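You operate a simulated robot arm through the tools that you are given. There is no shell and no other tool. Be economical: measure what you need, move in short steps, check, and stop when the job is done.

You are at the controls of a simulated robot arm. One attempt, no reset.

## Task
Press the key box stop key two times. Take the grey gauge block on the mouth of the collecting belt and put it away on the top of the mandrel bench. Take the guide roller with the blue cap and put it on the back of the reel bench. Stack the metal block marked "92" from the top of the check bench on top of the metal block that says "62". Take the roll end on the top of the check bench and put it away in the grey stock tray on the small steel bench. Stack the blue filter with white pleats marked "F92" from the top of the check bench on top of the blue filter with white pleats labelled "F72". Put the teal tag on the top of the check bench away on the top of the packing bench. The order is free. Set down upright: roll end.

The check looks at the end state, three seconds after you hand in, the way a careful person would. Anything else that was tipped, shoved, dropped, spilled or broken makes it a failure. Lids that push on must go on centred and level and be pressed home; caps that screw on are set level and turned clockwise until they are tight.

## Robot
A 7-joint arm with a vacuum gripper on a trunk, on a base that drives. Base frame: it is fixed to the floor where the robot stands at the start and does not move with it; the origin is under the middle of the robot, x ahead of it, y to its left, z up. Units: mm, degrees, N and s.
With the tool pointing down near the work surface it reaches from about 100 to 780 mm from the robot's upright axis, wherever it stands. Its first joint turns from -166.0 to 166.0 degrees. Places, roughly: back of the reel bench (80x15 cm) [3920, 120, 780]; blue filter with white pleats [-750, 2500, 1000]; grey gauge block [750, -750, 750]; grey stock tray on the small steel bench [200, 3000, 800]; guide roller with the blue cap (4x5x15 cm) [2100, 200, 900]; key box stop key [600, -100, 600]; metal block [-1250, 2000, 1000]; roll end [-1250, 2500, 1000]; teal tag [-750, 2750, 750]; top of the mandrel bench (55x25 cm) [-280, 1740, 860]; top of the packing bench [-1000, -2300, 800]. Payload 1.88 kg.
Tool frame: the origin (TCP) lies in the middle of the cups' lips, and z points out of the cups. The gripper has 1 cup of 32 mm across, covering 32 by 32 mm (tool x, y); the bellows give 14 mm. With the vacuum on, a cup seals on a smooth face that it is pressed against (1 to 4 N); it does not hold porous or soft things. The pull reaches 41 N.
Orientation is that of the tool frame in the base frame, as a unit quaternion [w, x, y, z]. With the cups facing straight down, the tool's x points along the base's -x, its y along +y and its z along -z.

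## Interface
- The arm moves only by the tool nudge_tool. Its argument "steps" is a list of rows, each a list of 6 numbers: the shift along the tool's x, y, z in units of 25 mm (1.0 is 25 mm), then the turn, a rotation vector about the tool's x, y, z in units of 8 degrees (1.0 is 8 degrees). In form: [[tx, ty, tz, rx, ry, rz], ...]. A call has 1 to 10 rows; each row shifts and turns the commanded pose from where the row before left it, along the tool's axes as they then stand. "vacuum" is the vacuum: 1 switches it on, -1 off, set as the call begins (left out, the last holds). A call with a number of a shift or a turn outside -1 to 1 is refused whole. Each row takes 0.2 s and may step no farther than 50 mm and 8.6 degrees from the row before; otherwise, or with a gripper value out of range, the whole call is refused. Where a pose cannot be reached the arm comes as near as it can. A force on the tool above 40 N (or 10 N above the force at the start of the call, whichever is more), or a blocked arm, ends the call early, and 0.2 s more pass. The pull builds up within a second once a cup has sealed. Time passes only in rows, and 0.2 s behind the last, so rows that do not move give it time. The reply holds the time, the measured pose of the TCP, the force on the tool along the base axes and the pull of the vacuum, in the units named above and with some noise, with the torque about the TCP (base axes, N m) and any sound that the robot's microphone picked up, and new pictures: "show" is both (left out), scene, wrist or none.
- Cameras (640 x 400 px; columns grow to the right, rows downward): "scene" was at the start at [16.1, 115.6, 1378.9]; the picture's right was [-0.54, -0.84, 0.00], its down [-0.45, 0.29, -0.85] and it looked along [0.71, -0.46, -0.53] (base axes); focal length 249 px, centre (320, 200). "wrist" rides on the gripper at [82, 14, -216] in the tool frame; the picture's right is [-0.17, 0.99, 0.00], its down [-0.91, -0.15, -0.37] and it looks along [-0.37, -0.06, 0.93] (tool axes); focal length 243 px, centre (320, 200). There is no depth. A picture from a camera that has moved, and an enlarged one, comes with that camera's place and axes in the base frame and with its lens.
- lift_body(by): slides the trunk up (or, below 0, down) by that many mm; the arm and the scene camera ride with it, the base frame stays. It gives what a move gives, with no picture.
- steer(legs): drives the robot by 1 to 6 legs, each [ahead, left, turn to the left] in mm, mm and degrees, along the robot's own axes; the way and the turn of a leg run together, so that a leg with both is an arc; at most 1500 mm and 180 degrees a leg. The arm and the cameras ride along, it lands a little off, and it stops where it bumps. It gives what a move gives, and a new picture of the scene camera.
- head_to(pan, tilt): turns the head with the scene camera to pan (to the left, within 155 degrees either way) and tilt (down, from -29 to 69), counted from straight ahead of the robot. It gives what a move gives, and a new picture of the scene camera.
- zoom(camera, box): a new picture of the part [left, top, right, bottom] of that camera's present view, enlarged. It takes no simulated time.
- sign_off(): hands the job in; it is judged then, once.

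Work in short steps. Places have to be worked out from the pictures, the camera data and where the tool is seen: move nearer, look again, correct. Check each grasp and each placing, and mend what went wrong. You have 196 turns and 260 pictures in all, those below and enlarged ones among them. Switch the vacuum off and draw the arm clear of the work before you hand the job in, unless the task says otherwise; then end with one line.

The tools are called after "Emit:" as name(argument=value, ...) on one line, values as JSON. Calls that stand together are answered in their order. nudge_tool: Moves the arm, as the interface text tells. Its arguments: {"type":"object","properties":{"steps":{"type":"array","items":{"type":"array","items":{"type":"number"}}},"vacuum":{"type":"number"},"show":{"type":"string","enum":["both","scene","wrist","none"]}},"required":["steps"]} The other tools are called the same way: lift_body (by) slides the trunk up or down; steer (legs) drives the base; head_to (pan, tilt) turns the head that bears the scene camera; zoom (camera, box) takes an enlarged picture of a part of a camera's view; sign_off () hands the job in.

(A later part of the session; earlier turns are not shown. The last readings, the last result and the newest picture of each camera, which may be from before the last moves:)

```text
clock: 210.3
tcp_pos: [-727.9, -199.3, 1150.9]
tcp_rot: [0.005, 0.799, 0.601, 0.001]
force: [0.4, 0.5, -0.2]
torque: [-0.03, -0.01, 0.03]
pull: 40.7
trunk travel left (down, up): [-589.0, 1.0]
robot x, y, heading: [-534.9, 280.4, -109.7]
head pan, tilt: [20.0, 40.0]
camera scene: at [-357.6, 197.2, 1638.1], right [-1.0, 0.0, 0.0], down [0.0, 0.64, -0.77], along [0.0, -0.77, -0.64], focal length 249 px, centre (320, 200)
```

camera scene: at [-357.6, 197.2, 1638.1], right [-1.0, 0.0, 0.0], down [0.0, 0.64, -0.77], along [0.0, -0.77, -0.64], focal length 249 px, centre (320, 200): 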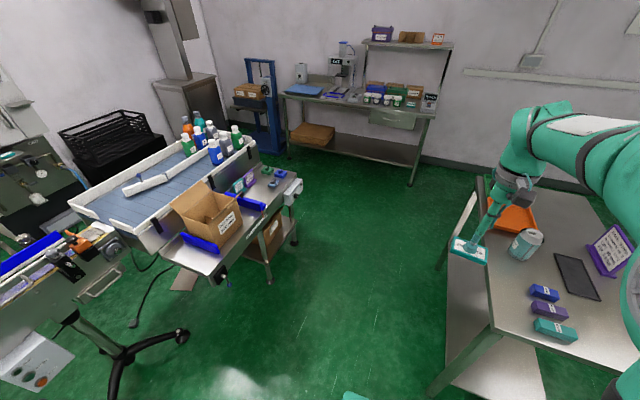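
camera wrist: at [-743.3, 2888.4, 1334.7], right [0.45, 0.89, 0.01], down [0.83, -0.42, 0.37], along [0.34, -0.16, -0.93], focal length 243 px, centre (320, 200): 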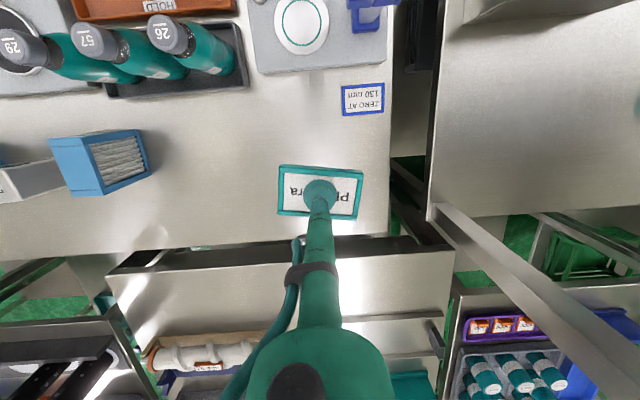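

The way between the table and the island is open. Drive through it toward the packing bench.

Emit:
steer(legs=[[561, 270, 0], [783, -28, 0]])

Emit:
zoom(camera="scene", box=[200, 60, 520, 260])

```text
clock: 217.5
tcp_pos: [-995.5, -1516.6, 1150.8]
tcp_rot: [0.004, 0.807, 0.591, 0.002]
force: [0.6, 0.3, -0.4]
torque: [0.03, 0.0, -0.03]
pull: 40.9
trunk travel left (down, up): [-589.0, 1.0]
robot x, y, heading: [-790.6, -1037.3, -111.3]
head pan, tilt: [20.0, 40.0]
camera scene: at [-614.3, -1130.0, 1638.1], right [-1.0, 0.02, 0.0], down [0.02, 0.64, -0.77], along [-0.02, -0.77, -0.64], focal length 249 px, centre (320, 200)
```

scene: 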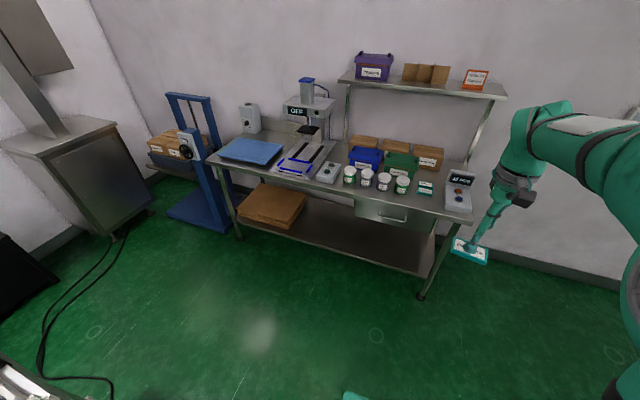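

```text
2.00 times, centred on (360, 160) of scene
camera zoom: at [-614.3, -1130.0, 1638.1], right [-1.0, 0.02, 0.0], down [0.02, 0.64, -0.77], along [-0.02, -0.77, -0.64], focal length 499 px, centre (240, 280)
```

zoom: 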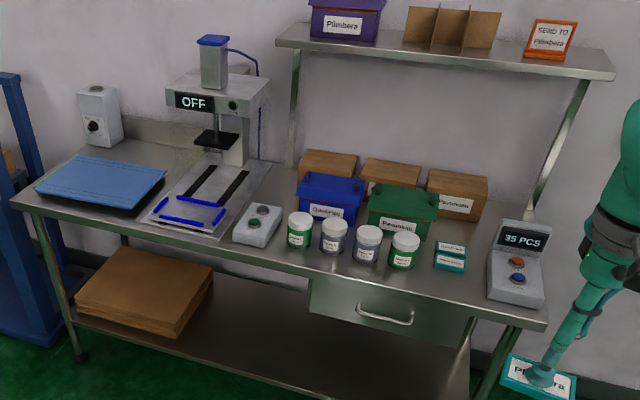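

A free strip lies in front of the two small tags near (-1208, -2098). It is straight ahead; drive 520 mm closer.

Emit:
steer(legs=[[520, 0, 0]])

Emit:
nudge_tool(steps=[[0, 0, 0, 0, 0, 0]], show="wrist")

```text
clock: 220.5
tcp_pos: [-1181.4, -1999.9, 1150.5]
tcp_rot: [0.004, 0.806, 0.592, 0.002]
force: [0.3, -0.2, -0.1]
torque: [0.0, 0.01, -0.03]
pull: 40.7
trunk travel left (down, up): [-589.0, 1.0]
robot x, y, heading: [-980.7, -1520.9, -111.4]
head pan, tilt: [20.0, 40.0]
camera scene: at [-801.9, -1612.5, 1638.1], right [-1.0, 0.02, 0.0], down [0.01, 0.64, -0.77], along [-0.02, -0.77, -0.64], focal length 249 px, centre (320, 200)
```

scene: 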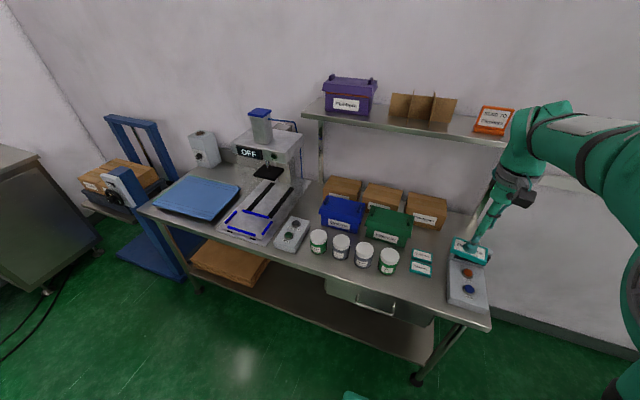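

```text
clock: 220.9
tcp_pos: [-1181.3, -1999.8, 1152.2]
tcp_rot: [0.004, 0.806, 0.593, 0.002]
force: [0.7, -0.1, -0.2]
torque: [-0.02, 0.0, -0.03]
pull: 40.5
trunk travel left (down, up): [-589.0, 1.0]
robot x, y, heading: [-971.6, -1528.1, -111.2]
head pan, tilt: [20.0, 40.0]
camera wrist: at [-1144.8, -1924.9, 1367.7], right [0.89, -0.45, 0.01], down [-0.42, -0.83, 0.37], along [-0.16, -0.34, -0.93], focal length 243 px, centre (320, 200)
```

wrist: 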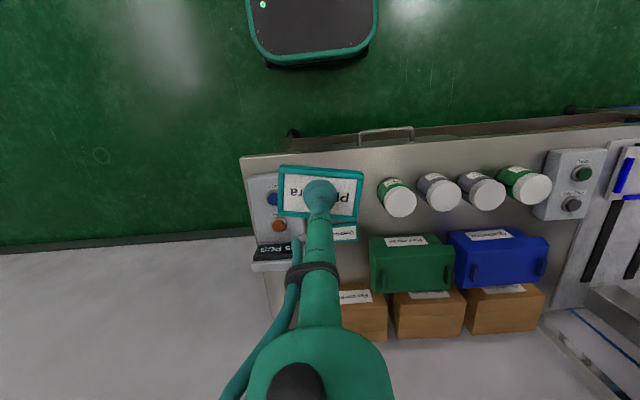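

Spot chosen at (-1166, -2119), 80 mm in from the edge between display and jars. Move over it and lower the trunk 200.

Emit:
nudge_tool(steps=[[-0.88, 0.4, 0, 0, 0, 0], [-0.88, 0.4, 0, 0, 0, 0], [-0.88, 0.4, 0, 0, 0, 0], [-0.88, 0.4, 0, 0, 0, 0], [-0.85, 0.4, 0, 0, 0, 0]], show="none")

Emit:
lift_body(by=-230)

Emit:
nudge_tool(steps=[[0, 0, 0.5, 0, 0, 0]], show="both")

```text
clock: 222.1
tcp_pos: [-1169.2, -2120.4, 1151.9]
tcp_rot: [0.005, 0.806, 0.591, 0.002]
force: [-0.9, 0.2, -1.0]
torque: [-0.02, 0.03, 0.0]
pull: 40.7
trunk travel left (down, up): [-589.0, 1.0]
robot x, y, heading: [-975.9, -1522.8, -111.3]
head pan, tilt: [20.0, 40.0]
```

```text
clock: 224.6
tcp_pos: [-1168.6, -2121.1, 922.6]
tcp_rot: [0.004, 0.806, 0.592, 0.002]
force: [0.6, 0.3, -0.3]
torque: [0.04, 0.01, -0.03]
pull: 41.0
trunk travel left (down, up): [-359.0, 231.0]
robot x, y, heading: [-975.6, -1520.6, -111.2]
head pan, tilt: [20.0, 40.0]
```

```text
clock: 225.0
tcp_pos: [-1167.2, -2119.0, 909.2]
tcp_rot: [0.003, 0.806, 0.592, 0.003]
force: [0.1, -0.1, 0.0]
torque: [0.01, 0.0, 0.01]
pull: 40.8
trunk travel left (down, up): [-359.0, 231.0]
robot x, y, heading: [-978.4, -1524.9, -111.0]
head pan, tilt: [20.0, 40.0]
camera scene: at [-801.8, -1612.2, 1408.2], right [-1.0, 0.02, 0.0], down [0.01, 0.64, -0.77], along [-0.02, -0.77, -0.64], focal length 249 px, centre (320, 200)
camera wrist: at [-1130.6, -2044.6, 1126.2], right [0.89, -0.45, 0.01], down [-0.42, -0.83, 0.37], along [-0.16, -0.34, -0.93], focal length 243 px, centre (320, 200)
```

scene: 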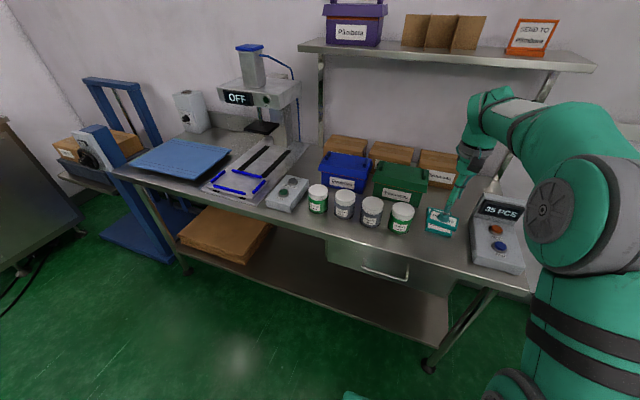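
wrist: 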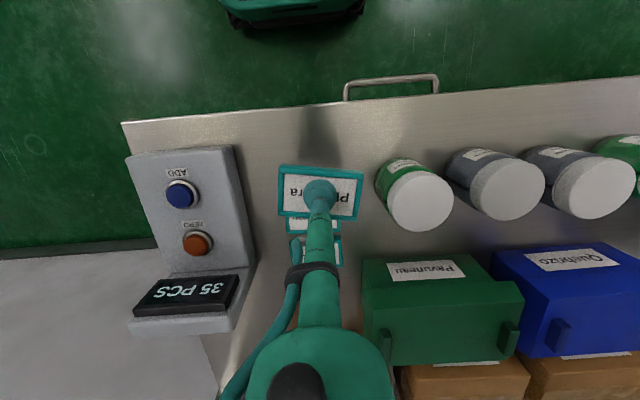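

Landing zone is clear. Descend and creep to contact.

Emit:
nudge_tool(steps=[[0, 0, 0.9, 0, 0, 0], [0, 0, 0.9, 0, 0, 0], [0, 0, 0.6, 0, 0, 0], [0, 0, 0.4, 0, 0, 0]], show="none")

Emit:
zoom(camera="wrist", box=[240, 120, 400, 240])

```text
clock: 226.0
tcp_pos: [-1166.6, -2119.9, 838.6]
tcp_rot: [0.004, 0.806, 0.592, 0.002]
force: [-0.3, -0.3, -0.7]
torque: [0.01, 0.0, -0.01]
pull: 40.7
trunk travel left (down, up): [-359.0, 231.0]
robot x, y, heading: [-976.1, -1526.8, -111.1]
head pan, tilt: [20.0, 40.0]
```

```text
3.33 times, centred on (320, 180) of wrist
camera zoom: at [-1130.7, -2044.8, 1055.6], right [0.89, -0.45, 0.01], down [-0.42, -0.82, 0.37], along [-0.16, -0.34, -0.93], focal length 809 px, centre (320, 267)
```

zoom: 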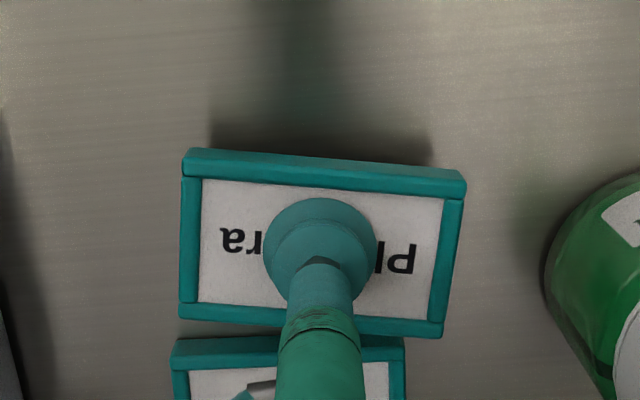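

The existing tags are close behind; I shift 10 mm toward the front and lower on.

Emit:
nudge_tool(steps=[[0.4, 0, 0.25, 0, 0, 0], [0, 0, 0.25, 0, 0, 0], [0, 0, 0, 0, 0, 0]], show="none")

Emit:
nudge_tool(steps=[[0, 0, 0.2, 0, 0, 0], [0, 0, 0, 0, 0, 0]], show="none")

```text
clock: 226.8
tcp_pos: [-1163.9, -2109.7, 828.9]
tcp_rot: [0.005, 0.806, 0.592, 0.001]
force: [-0.9, 0.8, -0.8]
torque: [0.04, -0.01, 0.0]
pull: 40.8
trunk travel left (down, up): [-359.0, 231.0]
robot x, y, heading: [-973.7, -1525.1, -111.2]
head pan, tilt: [20.0, 40.0]
```

```text
clock: 227.4
tcp_pos: [-1165.1, -2110.8, 822.8]
tcp_rot: [0.004, 0.806, 0.592, 0.002]
force: [0.3, 0.0, -0.4]
torque: [0.0, 0.02, 0.0]
pull: 40.5
trunk travel left (down, up): [-359.0, 231.0]
robot x, y, heading: [-975.9, -1524.2, -110.7]
head pan, tilt: [20.0, 40.0]
```

Emit:
nudge_tool(steps=[[0, 0, 0.15, 0, 0, 0], [0, 0, 0.15, 0, 0, 0], [0, 0, 0, 0, 0, 0]], show="none")

```text
clock: 228.2
tcp_pos: [-1164.9, -2111.2, 815.3]
tcp_rot: [0.004, 0.806, 0.592, 0.002]
force: [0.9, -0.3, 3.6]
torque: [0.05, 0.04, -0.03]
pull: 40.5
trunk travel left (down, up): [-359.0, 231.0]
robot x, y, heading: [-975.4, -1520.3, -111.1]
head pan, tilt: [20.0, 40.0]
```

Contact. Release and rise, then check.

Emit:
nudge_tool(steps=[[0, 0, 0, 0, 0, 0], [0, 0, 0, 0, 0, 0], [0, 0, 0, 0, 0, 0], [0, 0, 0, 0, 0, 0], [0, 0, -0.4, 0, 0, 0], [0, 0, -1, 0, 0, 0], [0, 0, -1, 0, 0, 0], [1, 0, -1, 0, 0, 0]], vacuum=-1, show="wrist")

Emit:
lift_body(by=230)

```text
clock: 230.0
tcp_pos: [-1156.5, -2084.9, 899.0]
tcp_rot: [0.003, 0.806, 0.592, 0.002]
force: [1.0, 0.3, -0.2]
torque: [0.08, -0.05, 0.01]
pull: 0.0
trunk travel left (down, up): [-359.0, 231.0]
robot x, y, heading: [-975.4, -1526.8, -111.3]
head pan, tilt: [20.0, 40.0]
camera wrist: at [-1120.7, -2009.9, 1115.8], right [0.89, -0.45, 0.01], down [-0.42, -0.83, 0.37], along [-0.16, -0.34, -0.93], focal length 243 px, centre (320, 200)
```

wrist: 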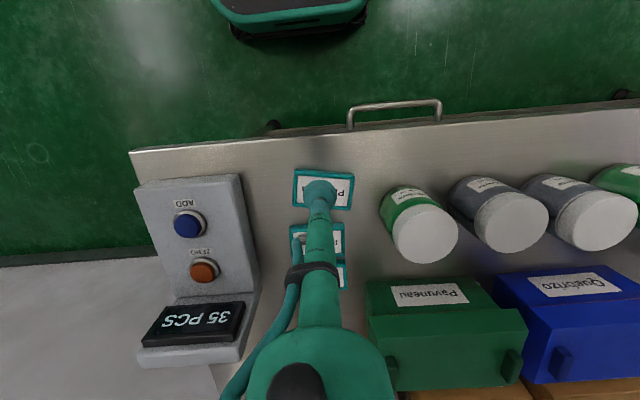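

```text
clock: 232.4
tcp_pos: [-1157.0, -2084.2, 1129.8]
tcp_rot: [0.004, 0.806, 0.593, 0.003]
force: [0.5, 0.1, -1.3]
torque: [-0.01, 0.02, -0.07]
pull: 0.1
trunk travel left (down, up): [-589.0, 1.0]
robot x, y, heading: [-975.6, -1521.8, -111.1]
head pan, tilt: [20.0, 40.0]
```

Teal tag is put away. I retrace the route back: reverse through the passage, then turn.

Emit:
nudge_tool(steps=[[1, 0, 0, 0, 0, 0], [1, 0, 0, 0, 0, 0], [1, 0, 0, 0, 0, 0], [1, 0, 0, 0, 0, 0], [1, 0, 0, 0, 0, 0]], show="none")

Emit:
steer(legs=[[-520, 0, 0], [-783, 20, 0], [-561, -270, 0], [0, 0, 88]])

```text
clock: 233.6
tcp_pos: [-1120.0, -1964.1, 1129.5]
tcp_rot: [0.003, 0.806, 0.592, 0.001]
force: [-0.6, 0.6, 0.0]
torque: [0.01, -0.02, -0.01]
pull: 0.1
trunk travel left (down, up): [-589.0, 1.0]
robot x, y, heading: [-975.3, -1520.5, -111.1]
head pan, tilt: [20.0, 40.0]
```

```text
clock: 247.3
tcp_pos: [-102.1, 157.3, 1128.0]
tcp_rot: [0.002, 0.167, 0.986, 0.004]
force: [-0.3, 0.0, -0.1]
torque: [-0.05, -0.01, 0.02]
pull: 0.1
trunk travel left (down, up): [-589.0, 1.0]
robot x, y, heading: [-536.8, 312.7, -22.9]
head pan, tilt: [20.0, 40.0]
camera scene: at [-443.3, 485.5, 1638.1], right [-0.05, -1.0, 0.0], down [-0.64, 0.03, -0.77], along [0.77, -0.04, -0.64], focal length 249 px, centre (320, 200)
```

scene: 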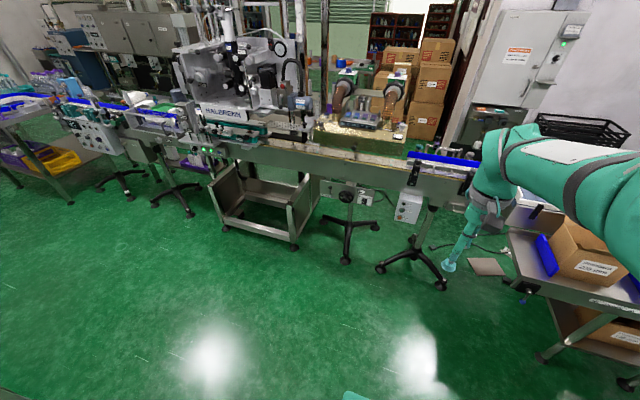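

Now reverse west through the corridor and slide left along the check bench to the roll end.

Emit:
steer(legs=[[-1050, 0, 0], [-1050, 0, 0], [0, 800, 0], [0, 800, 0]])

Emit:
nudge_tool(steps=[[0, 0, 0, 0, 0, 0]], show="wrist")

```text
clock: 265.4
tcp_pos: [-1459.5, 2439.1, 1128.6]
tcp_rot: [0.002, 0.148, 0.989, 0.004]
force: [0.5, 0.7, -0.4]
torque: [0.0, -0.01, -0.03]
pull: 0.0
trunk travel left (down, up): [-589.0, 1.0]
robot x, y, heading: [-1896.7, 2577.4, -20.9]
head pan, tilt: [20.0, 40.0]
camera scene: at [-1813.1, 2753.5, 1638.1], right [-0.01, -1.0, 0.0], down [-0.64, 0.01, -0.77], along [0.77, -0.01, -0.64], focal length 249 px, centre (320, 200)
```

scene: 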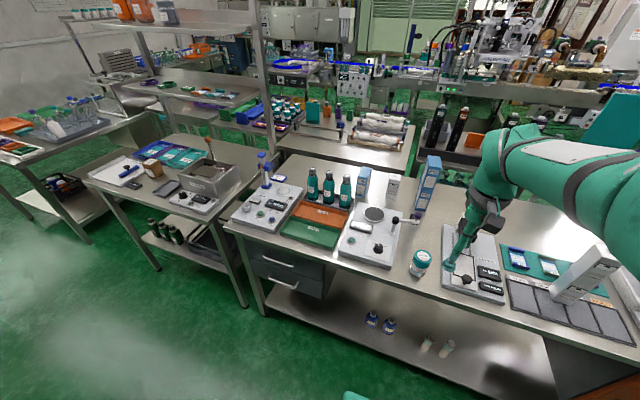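

```text
clock: 265.8
tcp_pos: [-1458.9, 2438.9, 1128.6]
tcp_rot: [0.002, 0.148, 0.989, 0.005]
force: [0.8, 0.6, -0.2]
torque: [-0.01, 0.01, -0.03]
pull: 0.1
trunk travel left (down, up): [-589.0, 1.0]
robot x, y, heading: [-1900.5, 2580.4, -20.6]
head pan, tilt: [20.0, 40.0]
camera wrist: at [-1534.5, 2474.4, 1345.7], right [0.45, 0.89, 0.01], down [0.83, -0.42, 0.38], along [0.34, -0.16, -0.93], focal length 243 px, centre (320, 200)
```

wrist: 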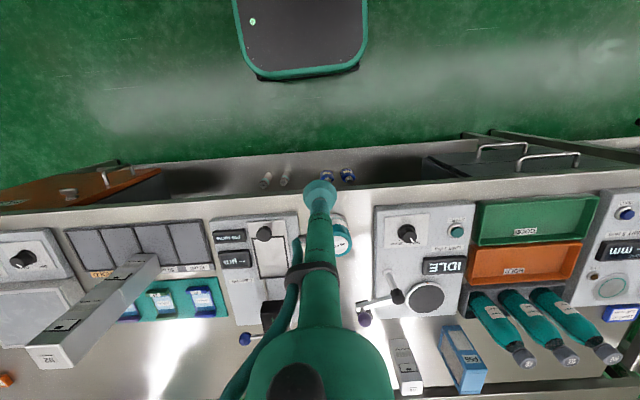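

Roll end ≈ (-1300, 2408, ~955). Move over it.

Emit:
nudge_tool(steps=[[-1, 0.1, 0.3, 0, 0, 0], [-1, 0.1, 0.3, 0, 0, 0], [-1, 0.1, 0.3, 0, 0, 0], [-1, 0.1, 0.3, 0, 0, 0], [-1, 0.1, 0.3, 0, 0, 0], [-1, 0.1, 0.3, 0, 0, 0], [-0.44, 0.1, 0.5, 0, 0, 0]], show="none")

Emit:
zoom(camera="wrist", box=[250, 120, 390, 220])

Emit:
zoom(camera="scene", box=[380, 210, 480, 290])

```text
clock: 267.4
tcp_pos: [-1300.0, 2408.3, 1069.1]
tcp_rot: [0.001, 0.147, 0.989, 0.005]
force: [-0.4, 0.4, -0.2]
torque: [-0.05, 0.05, -0.02]
pull: 0.0
trunk travel left (down, up): [-589.0, 1.0]
robot x, y, heading: [-1905.1, 2579.3, -20.6]
head pan, tilt: [20.0, 40.0]
```

```text
4.00 times, centred on (320, 170) of wrist
camera zoom: at [-1375.0, 2444.3, 1287.6], right [0.45, 0.89, 0.01], down [0.83, -0.42, 0.37], along [0.34, -0.16, -0.93], focal length 970 px, centre (320, 320)
```

zoom: 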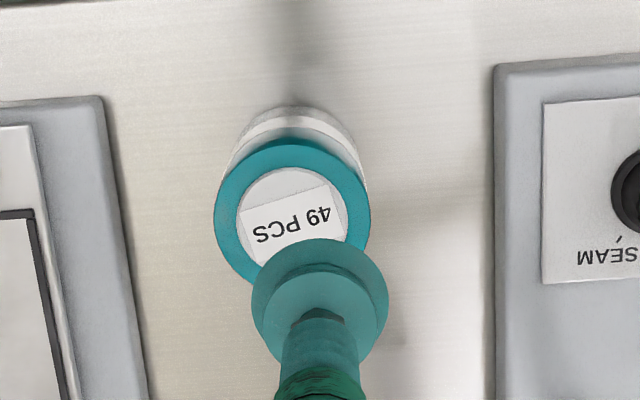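

```text
5.00 times, centred on (430, 250) of scene
camera zoom: at [-1812.8, 2753.3, 1638.1], right [-0.01, -1.0, 0.0], down [-0.64, 0.01, -0.77], along [0.77, -0.01, -0.64], focal length 1246 px, centre (-230, -50)
```

zoom: 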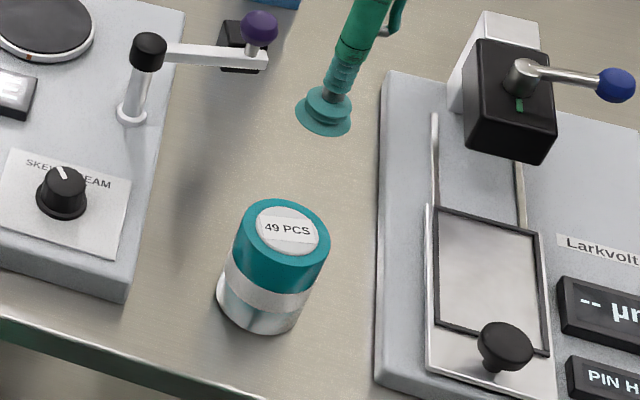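

Disc centre ≈ (-1296, 2400, 960). Correct and descend to ~980 for a last look.

Emit:
nudge_tool(steps=[[-0.3, -0.34, 0.9, 0, 0, 0], [0, 0, 0.9, 0, 0, 0], [0, 0, 0.9, 0, 0, 0], [0, 0, 0.7, 0, 0, 0]], show="none")

Emit:
zoom(camera="wrist", box=[270, 140, 370, 220])

```text
clock: 268.4
tcp_pos: [-1297.3, 2398.6, 987.4]
tcp_rot: [0.001, 0.148, 0.989, 0.005]
force: [0.2, 0.4, 0.8]
torque: [0.01, 0.0, -0.04]
pull: 0.0
trunk travel left (down, up): [-589.0, 1.0]
robot x, y, heading: [-1898.1, 2579.6, -20.8]
head pan, tilt: [20.0, 40.0]
```

```text
5.00 times, centred on (320, 180) of wrist
camera zoom: at [-1372.0, 2434.5, 1204.6], right [0.45, 0.89, 0.01], down [0.83, -0.42, 0.37], along [0.34, -0.16, -0.93], focal length 1213 px, centre (320, 300)
```

zoom: 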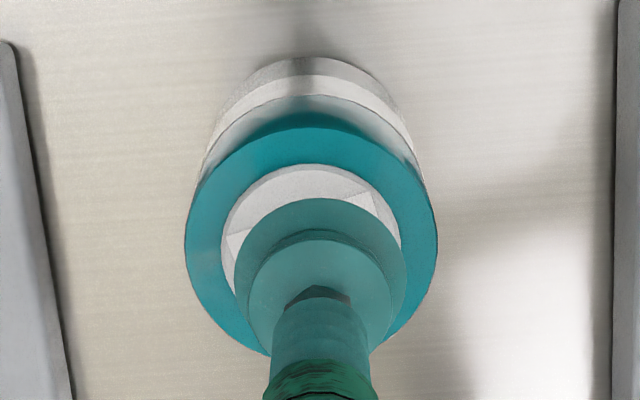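

Nearly centred; small correction, then seal.

Emit:
nudge_tool(steps=[[-0.1, -0.08, 0.5, 0, 0, 0], [0, 0, 0.35, 0, 0, 0], [0, 0, 0.2, 0, 0, 0], [0, 0, 0, 0, 0, 0]], vacuum=1, show="none")

```text
clock: 269.4
tcp_pos: [-1294.0, 2396.8, 960.8]
tcp_rot: [0.001, 0.148, 0.989, 0.003]
force: [0.1, 0.0, -0.6]
torque: [-0.04, 0.0, -0.01]
pull: 0.1
trunk travel left (down, up): [-589.0, 1.0]
robot x, y, heading: [-1902.3, 2580.3, -20.5]
head pan, tilt: [20.0, 40.0]
```

Emit:
nudge_tool(steps=[[0, 0, 0.15, 0, 0, 0], [0, 0, 0.15, 0, 0, 0], [0, 0, 0, 0, 0, 0]], show="none")

```text
clock: 270.2
tcp_pos: [-1293.2, 2397.0, 952.6]
tcp_rot: [0.001, 0.148, 0.989, 0.004]
force: [0.6, -0.2, -0.4]
torque: [-0.01, 0.01, -0.03]
pull: 0.0
trunk travel left (down, up): [-589.0, 1.0]
robot x, y, heading: [-1903.3, 2579.6, -20.6]
head pan, tilt: [20.0, 40.0]
```

Emit:
nudge_tool(steps=[[0, 0, 0.15, 0, 0, 0], [0, 0, 0.15, 0, 0, 0], [0, 0, 0, 0, 0, 0]], show="none")

```text
clock: 271.0
tcp_pos: [-1292.8, 2396.4, 946.1]
tcp_rot: [0.002, 0.148, 0.989, 0.003]
force: [-1.1, 1.1, 1.3]
torque: [-0.01, -0.01, -0.01]
pull: 40.4
trunk travel left (down, up): [-589.0, 1.0]
robot x, y, heading: [-1901.6, 2577.9, -20.6]
head pan, tilt: [20.0, 40.0]
```

Sealed at z≈947 (height ≈ 86). Lift and retract.

Emit:
nudge_tool(steps=[[0, 0, -0.5, 0, 0, 0], [0, 0, -1, 0, 0, 0], [0, 0, -1, 0, 0, 0], [0, 0, -1, 0, 0, 0], [0, 0, -1, 0, 0, 0], [0, 0, -1, 0, 0, 0], [0, 0, -1, 0, 0, 0], [0, 0, -1, 0, 0, 0], [1, 0, -1, 0, 0, 0], [1, 0, -1, 0, 0, 0]], show="none")

Emit:
nudge_tool(steps=[[1, 0, 0, 0, 0, 0], [1, 0, 0, 0, 0, 0], [1, 0, 0, 0, 0, 0], [1, 0, 0, 0, 0, 0], [1, 0, 0, 0, 0, 0]], show="wrist")

```text
clock: 273.2
tcp_pos: [-1342.1, 2414.7, 1182.9]
tcp_rot: [0.001, 0.147, 0.989, 0.005]
force: [-0.8, -1.0, -1.3]
torque: [-0.04, -0.01, 0.02]
pull: 40.6
trunk travel left (down, up): [-589.0, 1.0]
robot x, y, heading: [-1904.6, 2583.4, -20.9]
head pan, tilt: [20.0, 40.0]
```

```text
clock: 274.4
tcp_pos: [-1461.3, 2447.2, 1180.6]
tcp_rot: [0.001, 0.148, 0.989, 0.005]
force: [0.7, 0.5, -1.5]
torque: [0.02, 0.01, -0.03]
pull: 40.5
trunk travel left (down, up): [-589.0, 1.0]
robot x, y, heading: [-1899.6, 2576.0, -20.6]
head pan, tilt: [20.0, 40.0]
camera wrist: at [-1537.3, 2482.4, 1398.0], right [0.45, 0.89, 0.01], down [0.83, -0.42, 0.38], along [0.34, -0.16, -0.93], focal length 243 px, centre (320, 200)
```

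wrist: 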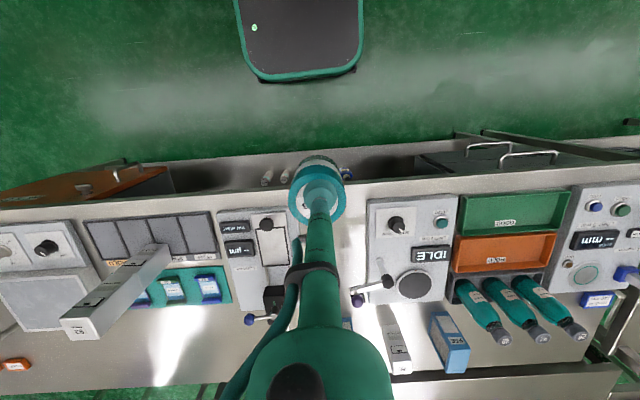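

Roll end held. Drive back out: right along the bench, then east through the corridor.

Emit:
steer(legs=[[0, -800, 0], [0, -800, -1.5], [1050, 0, 0], [1050, 0, 0]])

```text
clock: 292.7
tcp_pos: [-92.9, 100.6, 1180.8]
tcp_rot: [0.002, 0.172, 0.985, 0.005]
force: [0.9, 0.8, -0.3]
torque: [-0.02, 0.03, 0.0]
pull: 40.2
trunk travel left (down, up): [-589.0, 1.0]
robot x, y, heading: [-525.7, 256.4, -23.6]
head pan, tilt: [20.0, 40.0]
camera scene: at [-429.0, 422.9, 1638.1], right [-0.06, -1.0, 0.0], down [-0.64, 0.04, -0.77], along [0.76, -0.05, -0.64], focal length 249 px, centre (320, 200)
```

scene: 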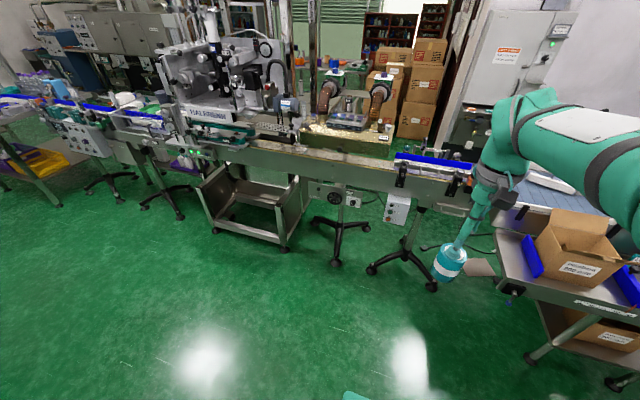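

On into the aisle, north-east to about (700, 2000), then turn to face the benches.

Emit:
steer(legs=[[487, 697, 0], [-62, 1391, 0], [0, 0, 92], [0, 0, 92]])

Emit:
head_to(pan=-20, tilt=35)

```text
clock: 311.7
tcp_pos: [294.2, 2105.1, 1180.9]
tcp_rot: [0.004, 0.991, -0.132, -0.002]
force: [0.0, -0.6, -1.2]
torque: [-0.02, -0.01, 0.02]
pull: 40.1
trunk travel left (down, up): [-589.0, 1.0]
robot x, y, heading: [738.4, 1981.5, 160.8]
head pan, tilt: [20.0, 40.0]
camera scene: at [657.8, 1810.7, 1638.1], right [-0.02, 1.0, 0.0], down [0.64, 0.01, -0.77], along [-0.77, -0.01, -0.64], focal length 249 px, centre (320, 200)
```

scene: 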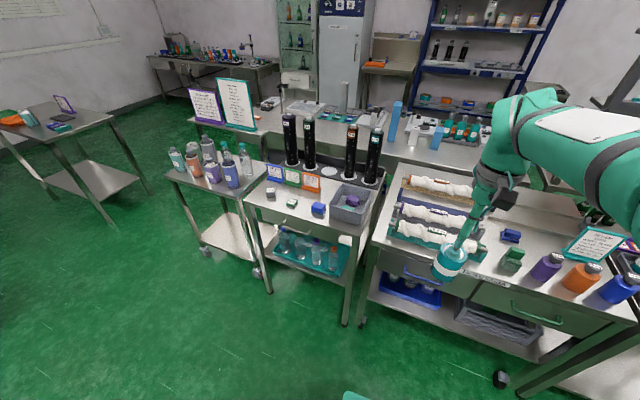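

```text
clock: 312.8
tcp_pos: [295.6, 2105.5, 1180.9]
tcp_rot: [0.004, 0.991, -0.132, -0.002]
force: [1.0, -0.3, -1.3]
torque: [0.01, -0.01, -0.04]
pull: 40.9
trunk travel left (down, up): [-589.0, 1.0]
robot x, y, heading: [738.0, 1984.4, 161.0]
head pan, tilt: [-20.0, 35.0]
camera scene: at [674.2, 1867.5, 1645.7], right [0.63, 0.78, 0.0], down [0.45, -0.36, -0.82], along [-0.64, 0.51, -0.57], focal length 249 px, centre (320, 200)
```

scene: 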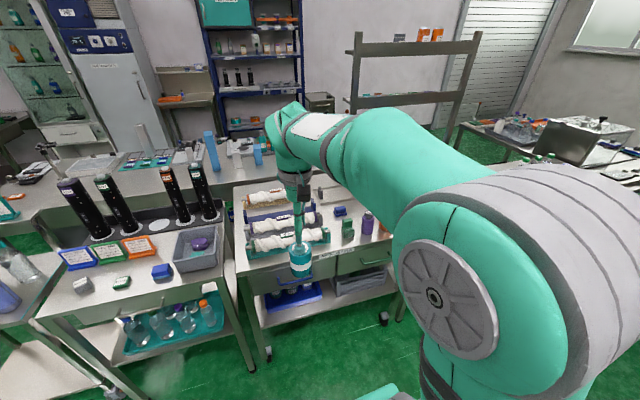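

Everything placed still stands. Slide north 850 mm to the small steel bench.

Emit:
steer(legs=[[0, -850, 0]])

Emit:
head_to(pan=15, tilt=40)

```text
clock: 317.3
tcp_pos: [577.4, 2926.1, 1180.8]
tcp_rot: [0.005, 0.991, -0.134, -0.003]
force: [1.1, 0.2, -0.7]
torque: [0.0, -0.04, 0.02]
pull: 40.6
trunk travel left (down, up): [-589.0, 1.0]
robot x, y, heading: [1022.4, 2806.5, 161.1]
head pan, tilt: [-20.0, 35.0]
camera scene: at [956.0, 2686.6, 1645.7], right [0.63, 0.78, 0.0], down [0.44, -0.36, -0.82], along [-0.64, 0.52, -0.57], focal length 249 px, centre (320, 200)
```

scene: 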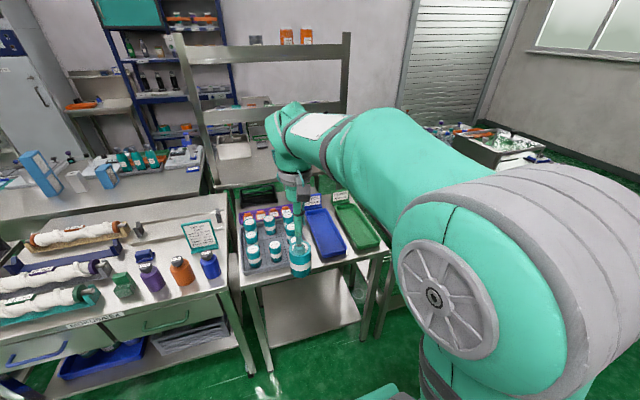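

```text
clock: 318.3
tcp_pos: [577.0, 2926.4, 1180.0]
tcp_rot: [0.005, 0.991, -0.133, -0.002]
force: [-0.6, 0.5, -1.3]
torque: [-0.02, 0.01, 0.03]
pull: 40.2
trunk travel left (down, up): [-589.0, 1.0]
robot x, y, heading: [1018.3, 2806.7, 160.9]
head pan, tilt: [15.0, 40.0]
camera scene: at [939.5, 2637.1, 1638.1], right [0.07, 1.0, 0.0], down [0.64, -0.05, -0.77], along [-0.76, 0.06, -0.64], focal length 249 px, centre (320, 200)
```

scene: 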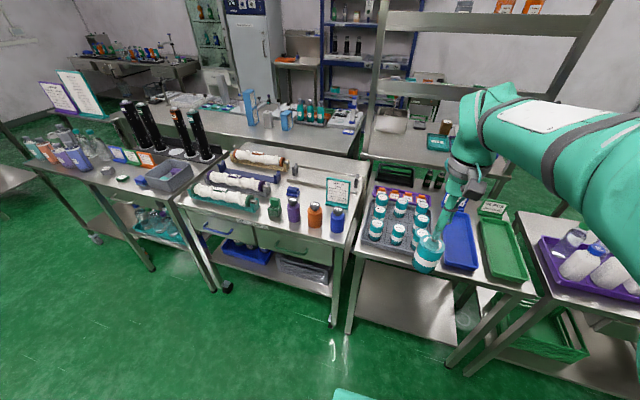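

The grey tray holding teal roll ends is visible. I enlarge it and view with the wrist camera.

Emit:
zoom(camera="scene", box=[340, 170, 540, 290])

Emit:
nudge_tool(steps=[[0, 0, 0, 0, 0, 0]], show="wrist")

```text
3.20 times, centred on (440, 230) of scene
camera zoom: at [939.5, 2637.1, 1638.1], right [0.07, 1.0, 0.0], down [0.64, -0.05, -0.77], along [-0.76, 0.06, -0.64], focal length 798 px, centre (-64, 104)
```

zoom: 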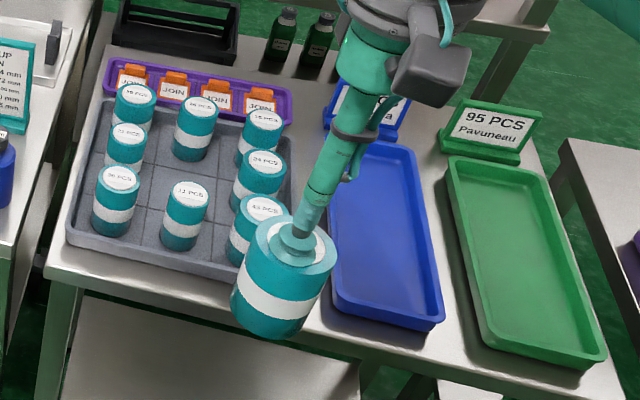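

```text
clock: 318.7
tcp_pos: [577.5, 2927.5, 1180.6]
tcp_rot: [0.005, 0.991, -0.134, -0.002]
force: [1.0, -0.3, -1.9]
torque: [0.01, 0.0, -0.02]
pull: 40.8
trunk travel left (down, up): [-589.0, 1.0]
robot x, y, heading: [1019.4, 2805.0, 160.8]
head pan, tilt: [15.0, 40.0]
camera wrist: at [654.4, 2893.4, 1397.8], right [-0.42, -0.91, 0.01], down [-0.84, 0.39, 0.37], along [-0.34, 0.15, -0.93], focal length 243 px, centre (320, 200)
```

wrist: 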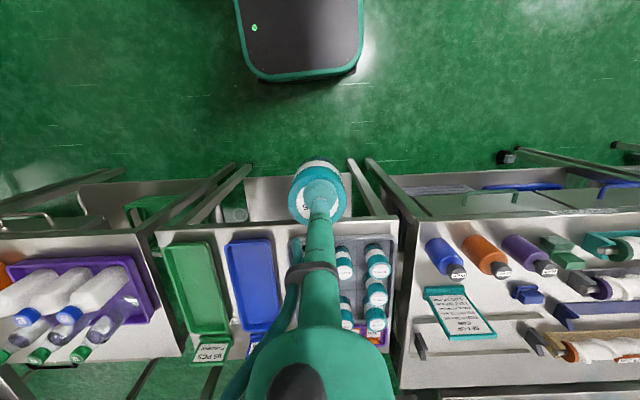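

Only the centre cell of the 3x3 grey tray is empty, at about (182, 3048). Drive 250 mm ahead for reach and look.

Emit:
steer(legs=[[250, 0, 0]])

Emit:
nudge_tool(steps=[[0, 0, 0, 0, 0, 0]], show="wrist")

Emit:
zoom(camera="wrist", box=[260, 110, 440, 250])

```text
clock: 320.6
tcp_pos: [342.2, 3006.5, 1180.5]
tcp_rot: [0.004, 0.991, -0.133, -0.002]
force: [-0.1, -0.3, -1.1]
torque: [0.0, -0.02, 0.02]
pull: 40.6
trunk travel left (down, up): [-589.0, 1.0]
robot x, y, heading: [784.7, 2887.8, 160.9]
head pan, tilt: [15.0, 40.0]
camera scene: at [703.6, 2718.8, 1638.1], right [0.07, 1.0, 0.0], down [0.64, -0.05, -0.77], along [-0.76, 0.05, -0.64], focal length 249 px, centre (320, 200)
```

scene: 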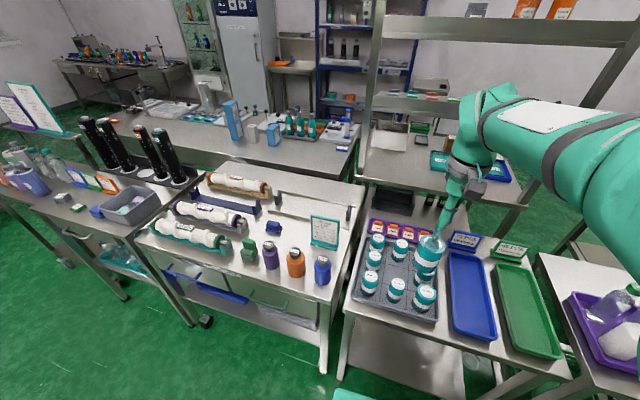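

```text
clock: 321.0
tcp_pos: [341.0, 3008.0, 1180.8]
tcp_rot: [0.004, 0.991, -0.133, -0.002]
force: [0.8, 0.1, -1.9]
torque: [0.01, -0.03, -0.03]
pull: 40.6
trunk travel left (down, up): [-589.0, 1.0]
robot x, y, heading: [784.3, 2884.4, 160.7]
head pan, tilt: [15.0, 40.0]
camera wrist: at [418.6, 2974.6, 1397.8], right [-0.42, -0.91, 0.01], down [-0.84, 0.39, 0.37], along [-0.34, 0.15, -0.93], focal length 243 px, centre (320, 200)
```

wrist: 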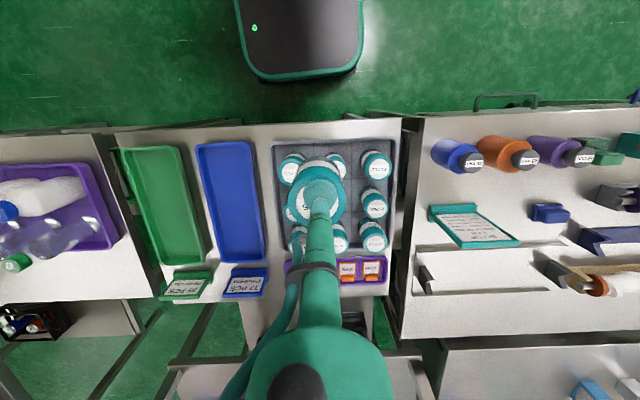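

```text
2.86 times, centred on (350, 180) of wrist
camera zoom: at [418.6, 2974.6, 1397.8], right [-0.42, -0.91, 0.01], down [-0.84, 0.39, 0.37], along [-0.34, 0.15, -0.93], focal length 693 px, centre (234, 257)
```

zoom: 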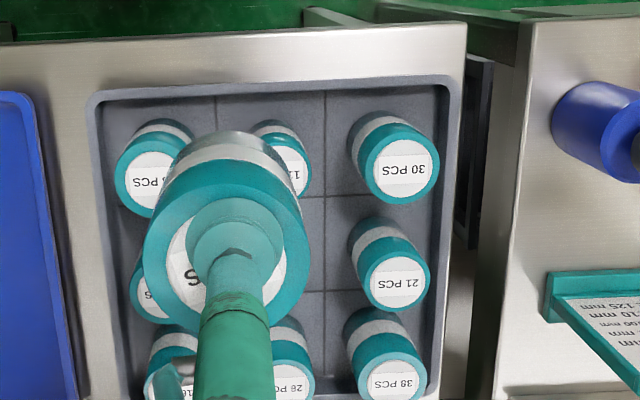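

Centre cell ≈ (215, 3028), floor ~849, neighbours' tops ~935. Move over it at height and check.

Emit:
nudge_tool(steps=[[-1, 0.11, 0, 0, 0, 0], [-1, 0.11, 0, 0, 0, 0], [-1, 0.11, 0.5, 0, 0, 0], [-1, 0.11, 0.5, 0, 0, 0], [-1, 0.12, 0.5, 0, 0, 0], [-0.07, 0, 0.5, 0, 0, 0]], show="none")

Emit:
zoom(camera="wrist", box=[240, 90, 400, 210])

Emit:
zoom(camera="scene", box=[340, 210, 460, 330])

```text
clock: 322.4
tcp_pos: [215.6, 3026.1, 1132.7]
tcp_rot: [0.004, 0.991, -0.133, -0.001]
force: [0.1, 0.0, -0.4]
torque: [-0.02, 0.0, -0.01]
pull: 40.4
trunk travel left (down, up): [-589.0, 1.0]
robot x, y, heading: [787.9, 2891.5, 161.0]
head pan, tilt: [15.0, 40.0]
```

```text
3.33 times, centred on (320, 150) of wrist
camera zoom: at [291.5, 2993.1, 1348.6], right [-0.42, -0.91, 0.01], down [-0.84, 0.39, 0.38], along [-0.34, 0.15, -0.93], focal length 809 px, centre (320, 367)
```

zoom: 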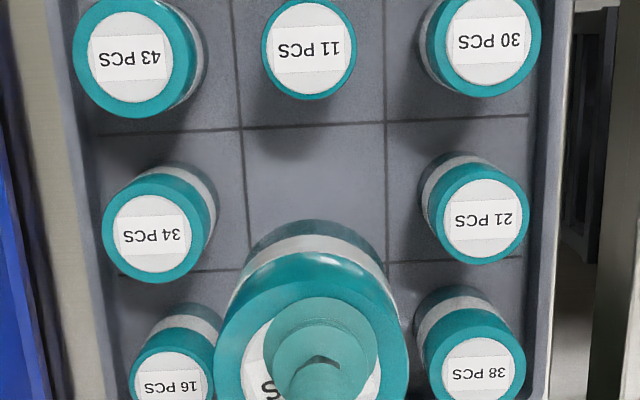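

```text
3.33 times, centred on (400, 270) of scene
camera zoom: at [703.7, 2718.7, 1638.1], right [0.07, 1.0, 0.0], down [0.64, -0.05, -0.77], along [-0.76, 0.05, -0.64], focal length 831 px, centre (53, -33)
```

zoom: 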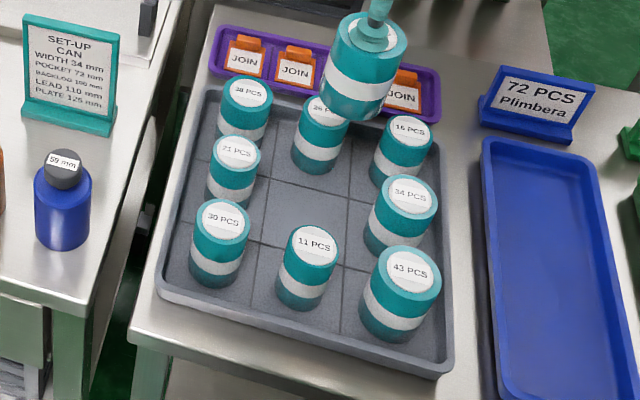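

Cell floor centre (211.5, 3028.5, 843). Correct 4 mm and descend to ~15 mm above.

Emit:
nudge_tool(steps=[[-0.18, -0.05, 0.8, 0, 0, 0], [0, 0, 1, 0, 0, 0], [0, 0, 1, 0, 0, 0], [0, 0, 1, 0, 0, 0], [0, 0, 1, 0, 0, 0], [0, 0, 1, 0, 0, 0], [0, 0, 0.8, 0, 0, 0]], show="none")

Emit:
zoom(camera="scene", box=[340, 210, 460, 330])

Emit:
zoom(camera="wrist", box=[240, 120, 400, 240])

```text
clock: 324.0
tcp_pos: [210.3, 3028.3, 963.2]
tcp_rot: [0.004, 0.991, -0.133, -0.002]
force: [0.5, -0.4, -1.4]
torque: [-0.03, -0.04, -0.02]
pull: 41.2
trunk travel left (down, up): [-589.0, 1.0]
robot x, y, heading: [784.5, 2885.6, 160.8]
head pan, tilt: [15.0, 40.0]
```

```text
3.33 times, centred on (400, 270) of scene
camera zoom: at [703.7, 2718.7, 1638.1], right [0.07, 1.0, 0.0], down [0.64, -0.05, -0.77], along [-0.76, 0.05, -0.64], focal length 831 px, centre (53, -33)
```

zoom: 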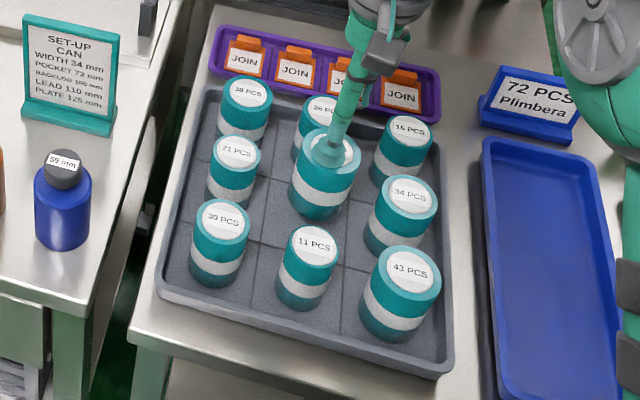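

```text
3.33 times, centred on (320, 180) of wrist
camera zoom: at [286.2, 2995.8, 1180.7], right [-0.42, -0.91, 0.01], down [-0.84, 0.39, 0.37], along [-0.34, 0.15, -0.93], focal length 809 px, centre (320, 267)
```

zoom: 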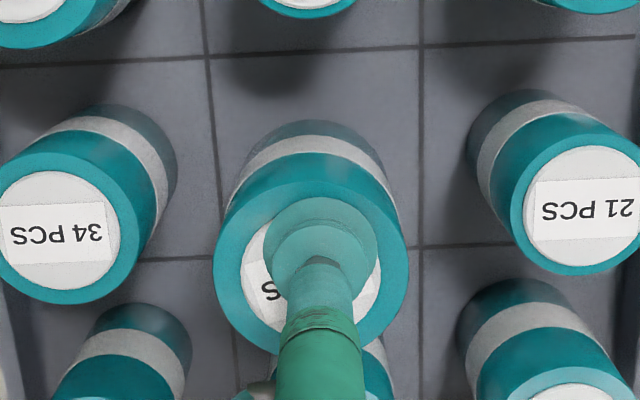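

Centred with clear gaps. Creep down to contact.

Emit:
nudge_tool(steps=[[0, 0, 0.4, 0, 0, 0], [0, 0, 0.4, 0, 0, 0], [0, 0, 0.3, 0, 0, 0], [0, 0, 0, 0, 0, 0]], show="none")

```text
clock: 325.0
tcp_pos: [210.5, 3029.0, 938.7]
tcp_rot: [0.004, 0.991, -0.133, -0.002]
force: [-0.1, -0.5, -2.0]
torque: [0.02, 0.0, 0.0]
pull: 40.5
trunk travel left (down, up): [-589.0, 1.0]
robot x, y, heading: [786.2, 2885.4, 161.0]
head pan, tilt: [15.0, 40.0]
```

Emit:
nudge_tool(steps=[[0, 0, 0.15, 0, 0, 0], [0, 0, 0.15, 0, 0, 0], [0, 0, 0, 0, 0, 0]], show="none")

```text
clock: 325.8
tcp_pos: [210.8, 3027.9, 931.7]
tcp_rot: [0.004, 0.991, -0.133, -0.002]
force: [1.8, -0.8, 2.7]
torque: [0.07, 0.01, -0.03]
pull: 41.3
trunk travel left (down, up): [-589.0, 1.0]
robot x, y, heading: [781.9, 2884.8, 161.0]
head pan, tilt: [15.0, 40.0]
```

Contact at 932. Release and rise.

Emit:
nudge_tool(steps=[[0, 0, 0, 0, 0, 0], [0, 0, 0, 0, 0, 0], [0, 0, 0, 0, 0, 0], [0, 0, 0, 0, 0, 0], [0, 0, -0.4, 0, 0, 0], [0, 0, -0.8, 0, 0, 0], [0, 0, -1, 0, 0, 0], [0, 0, -1, 0, 0, 0], [0, 0, -1, 0, 0, 0], [0, 0, -1, 0, 0, 0]], vacuum=-1, show="none")

Emit:
nudge_tool(steps=[[1, 0, -1, 0, 0, 0], [1, 0, -1, 0, 0, 0], [1, 0, -1, 0, 0, 0], [1, 0, -0.5, 0, 0, 0], [1, 0, -0.5, 0, 0, 0], [1, 0, 0, 0, 0, 0], [1, 0, 0, 0, 0, 0]], show="none")

Emit:
zoom(camera="scene", box=[340, 210, 460, 330])

```text
clock: 328.0
tcp_pos: [213.8, 3026.6, 1062.4]
tcp_rot: [0.004, 0.991, -0.132, -0.002]
force: [0.6, 0.4, 0.6]
torque: [-0.01, -0.01, -0.03]
pull: 0.0
trunk travel left (down, up): [-589.0, 1.0]
robot x, y, heading: [783.2, 2886.5, 161.0]
head pan, tilt: [15.0, 40.0]
```

```text
clock: 329.6
tcp_pos: [379.1, 2982.9, 1160.6]
tcp_rot: [0.004, 0.991, -0.133, -0.002]
force: [-0.2, -0.1, -0.5]
torque: [-0.01, -0.03, 0.0]
pull: 0.1
trunk travel left (down, up): [-589.0, 1.0]
robot x, y, heading: [784.5, 2888.1, 160.9]
head pan, tilt: [15.0, 40.0]
```

```text
3.33 times, centred on (400, 270) of scene
camera zoom: at [704.1, 2718.6, 1638.1], right [0.07, 1.0, 0.0], down [0.64, -0.05, -0.77], along [-0.76, 0.05, -0.64], focal length 831 px, centre (53, -33)
```

zoom: 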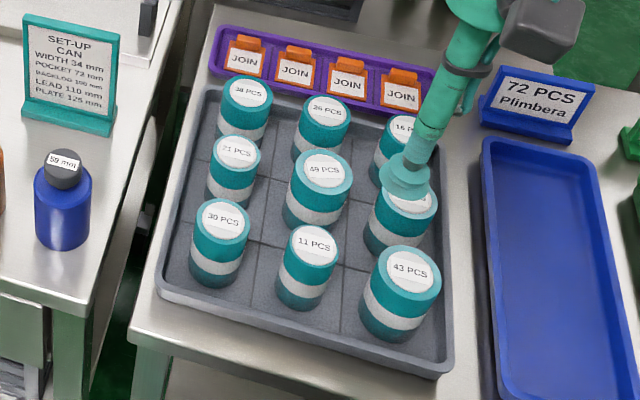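

The roll end stands in the tray. Now the guide roller: I look toward the east side of the line for a way round.

Emit:
head_to(pan=-105, tilt=18)

Emit:
head_to(pan=-152, tilt=18)

Emit:
head_to(pan=135, tilt=18)

```text
clock: 331.6
tcp_pos: [378.8, 2982.6, 1159.9]
tcp_rot: [0.005, 0.991, -0.133, -0.001]
force: [1.0, 0.0, 0.1]
torque: [-0.02, -0.03, 0.01]
pull: 0.0
trunk travel left (down, up): [-589.0, 1.0]
robot x, y, heading: [783.7, 2886.4, 161.1]
head pan, tilt: [-105.0, 18.0]
camera scene: at [841.0, 2789.9, 1672.8], right [0.83, -0.56, 0.0], down [-0.17, -0.26, -0.95], along [0.53, 0.79, -0.31], focal length 249 px, centre (320, 200)
```

scene: 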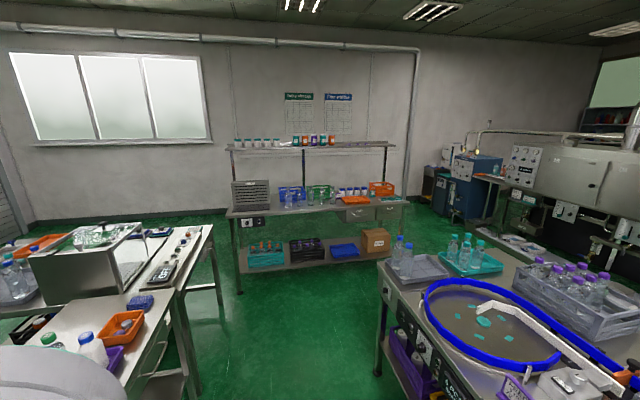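

```text
clock: 332.7
tcp_pos: [378.7, 2981.6, 1160.0]
tcp_rot: [0.004, 0.991, -0.133, -0.001]
force: [0.2, 0.2, 0.7]
torque: [0.01, 0.0, 0.02]
pull: 0.1
trunk travel left (down, up): [-589.0, 1.0]
robot x, y, heading: [784.6, 2886.2, 160.7]
head pan, tilt: [-152.0, 18.0]
camera scene: at [880.9, 2727.2, 1672.8], right [0.16, -0.99, 0.0], down [-0.31, -0.05, -0.95], along [0.94, 0.15, -0.31], focal length 249 px, centre (320, 200)
```

scene: 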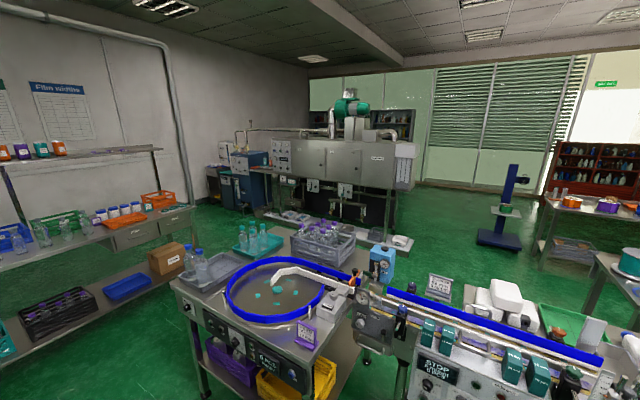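

```text
clock: 336.6
tcp_pos: [378.2, 2983.1, 1161.6]
tcp_rot: [0.005, 0.991, -0.133, -0.001]
force: [0.8, 0.5, 0.7]
torque: [-0.02, -0.01, 0.02]
pull: 0.1
trunk travel left (down, up): [-589.0, 1.0]
robot x, y, heading: [783.8, 2885.3, 160.9]
head pan, tilt: [135.0, 18.0]
camera scene: at [829.5, 2628.7, 1672.8], right [-0.9, -0.44, 0.0], down [-0.14, 0.28, -0.95], along [0.42, -0.86, -0.31], focal length 249 px, centre (320, 200)
```

scene: 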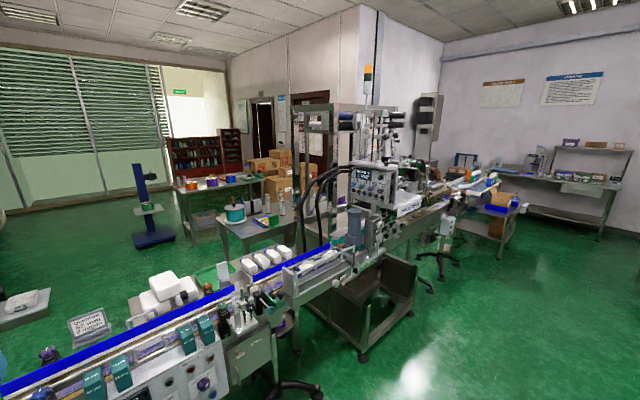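

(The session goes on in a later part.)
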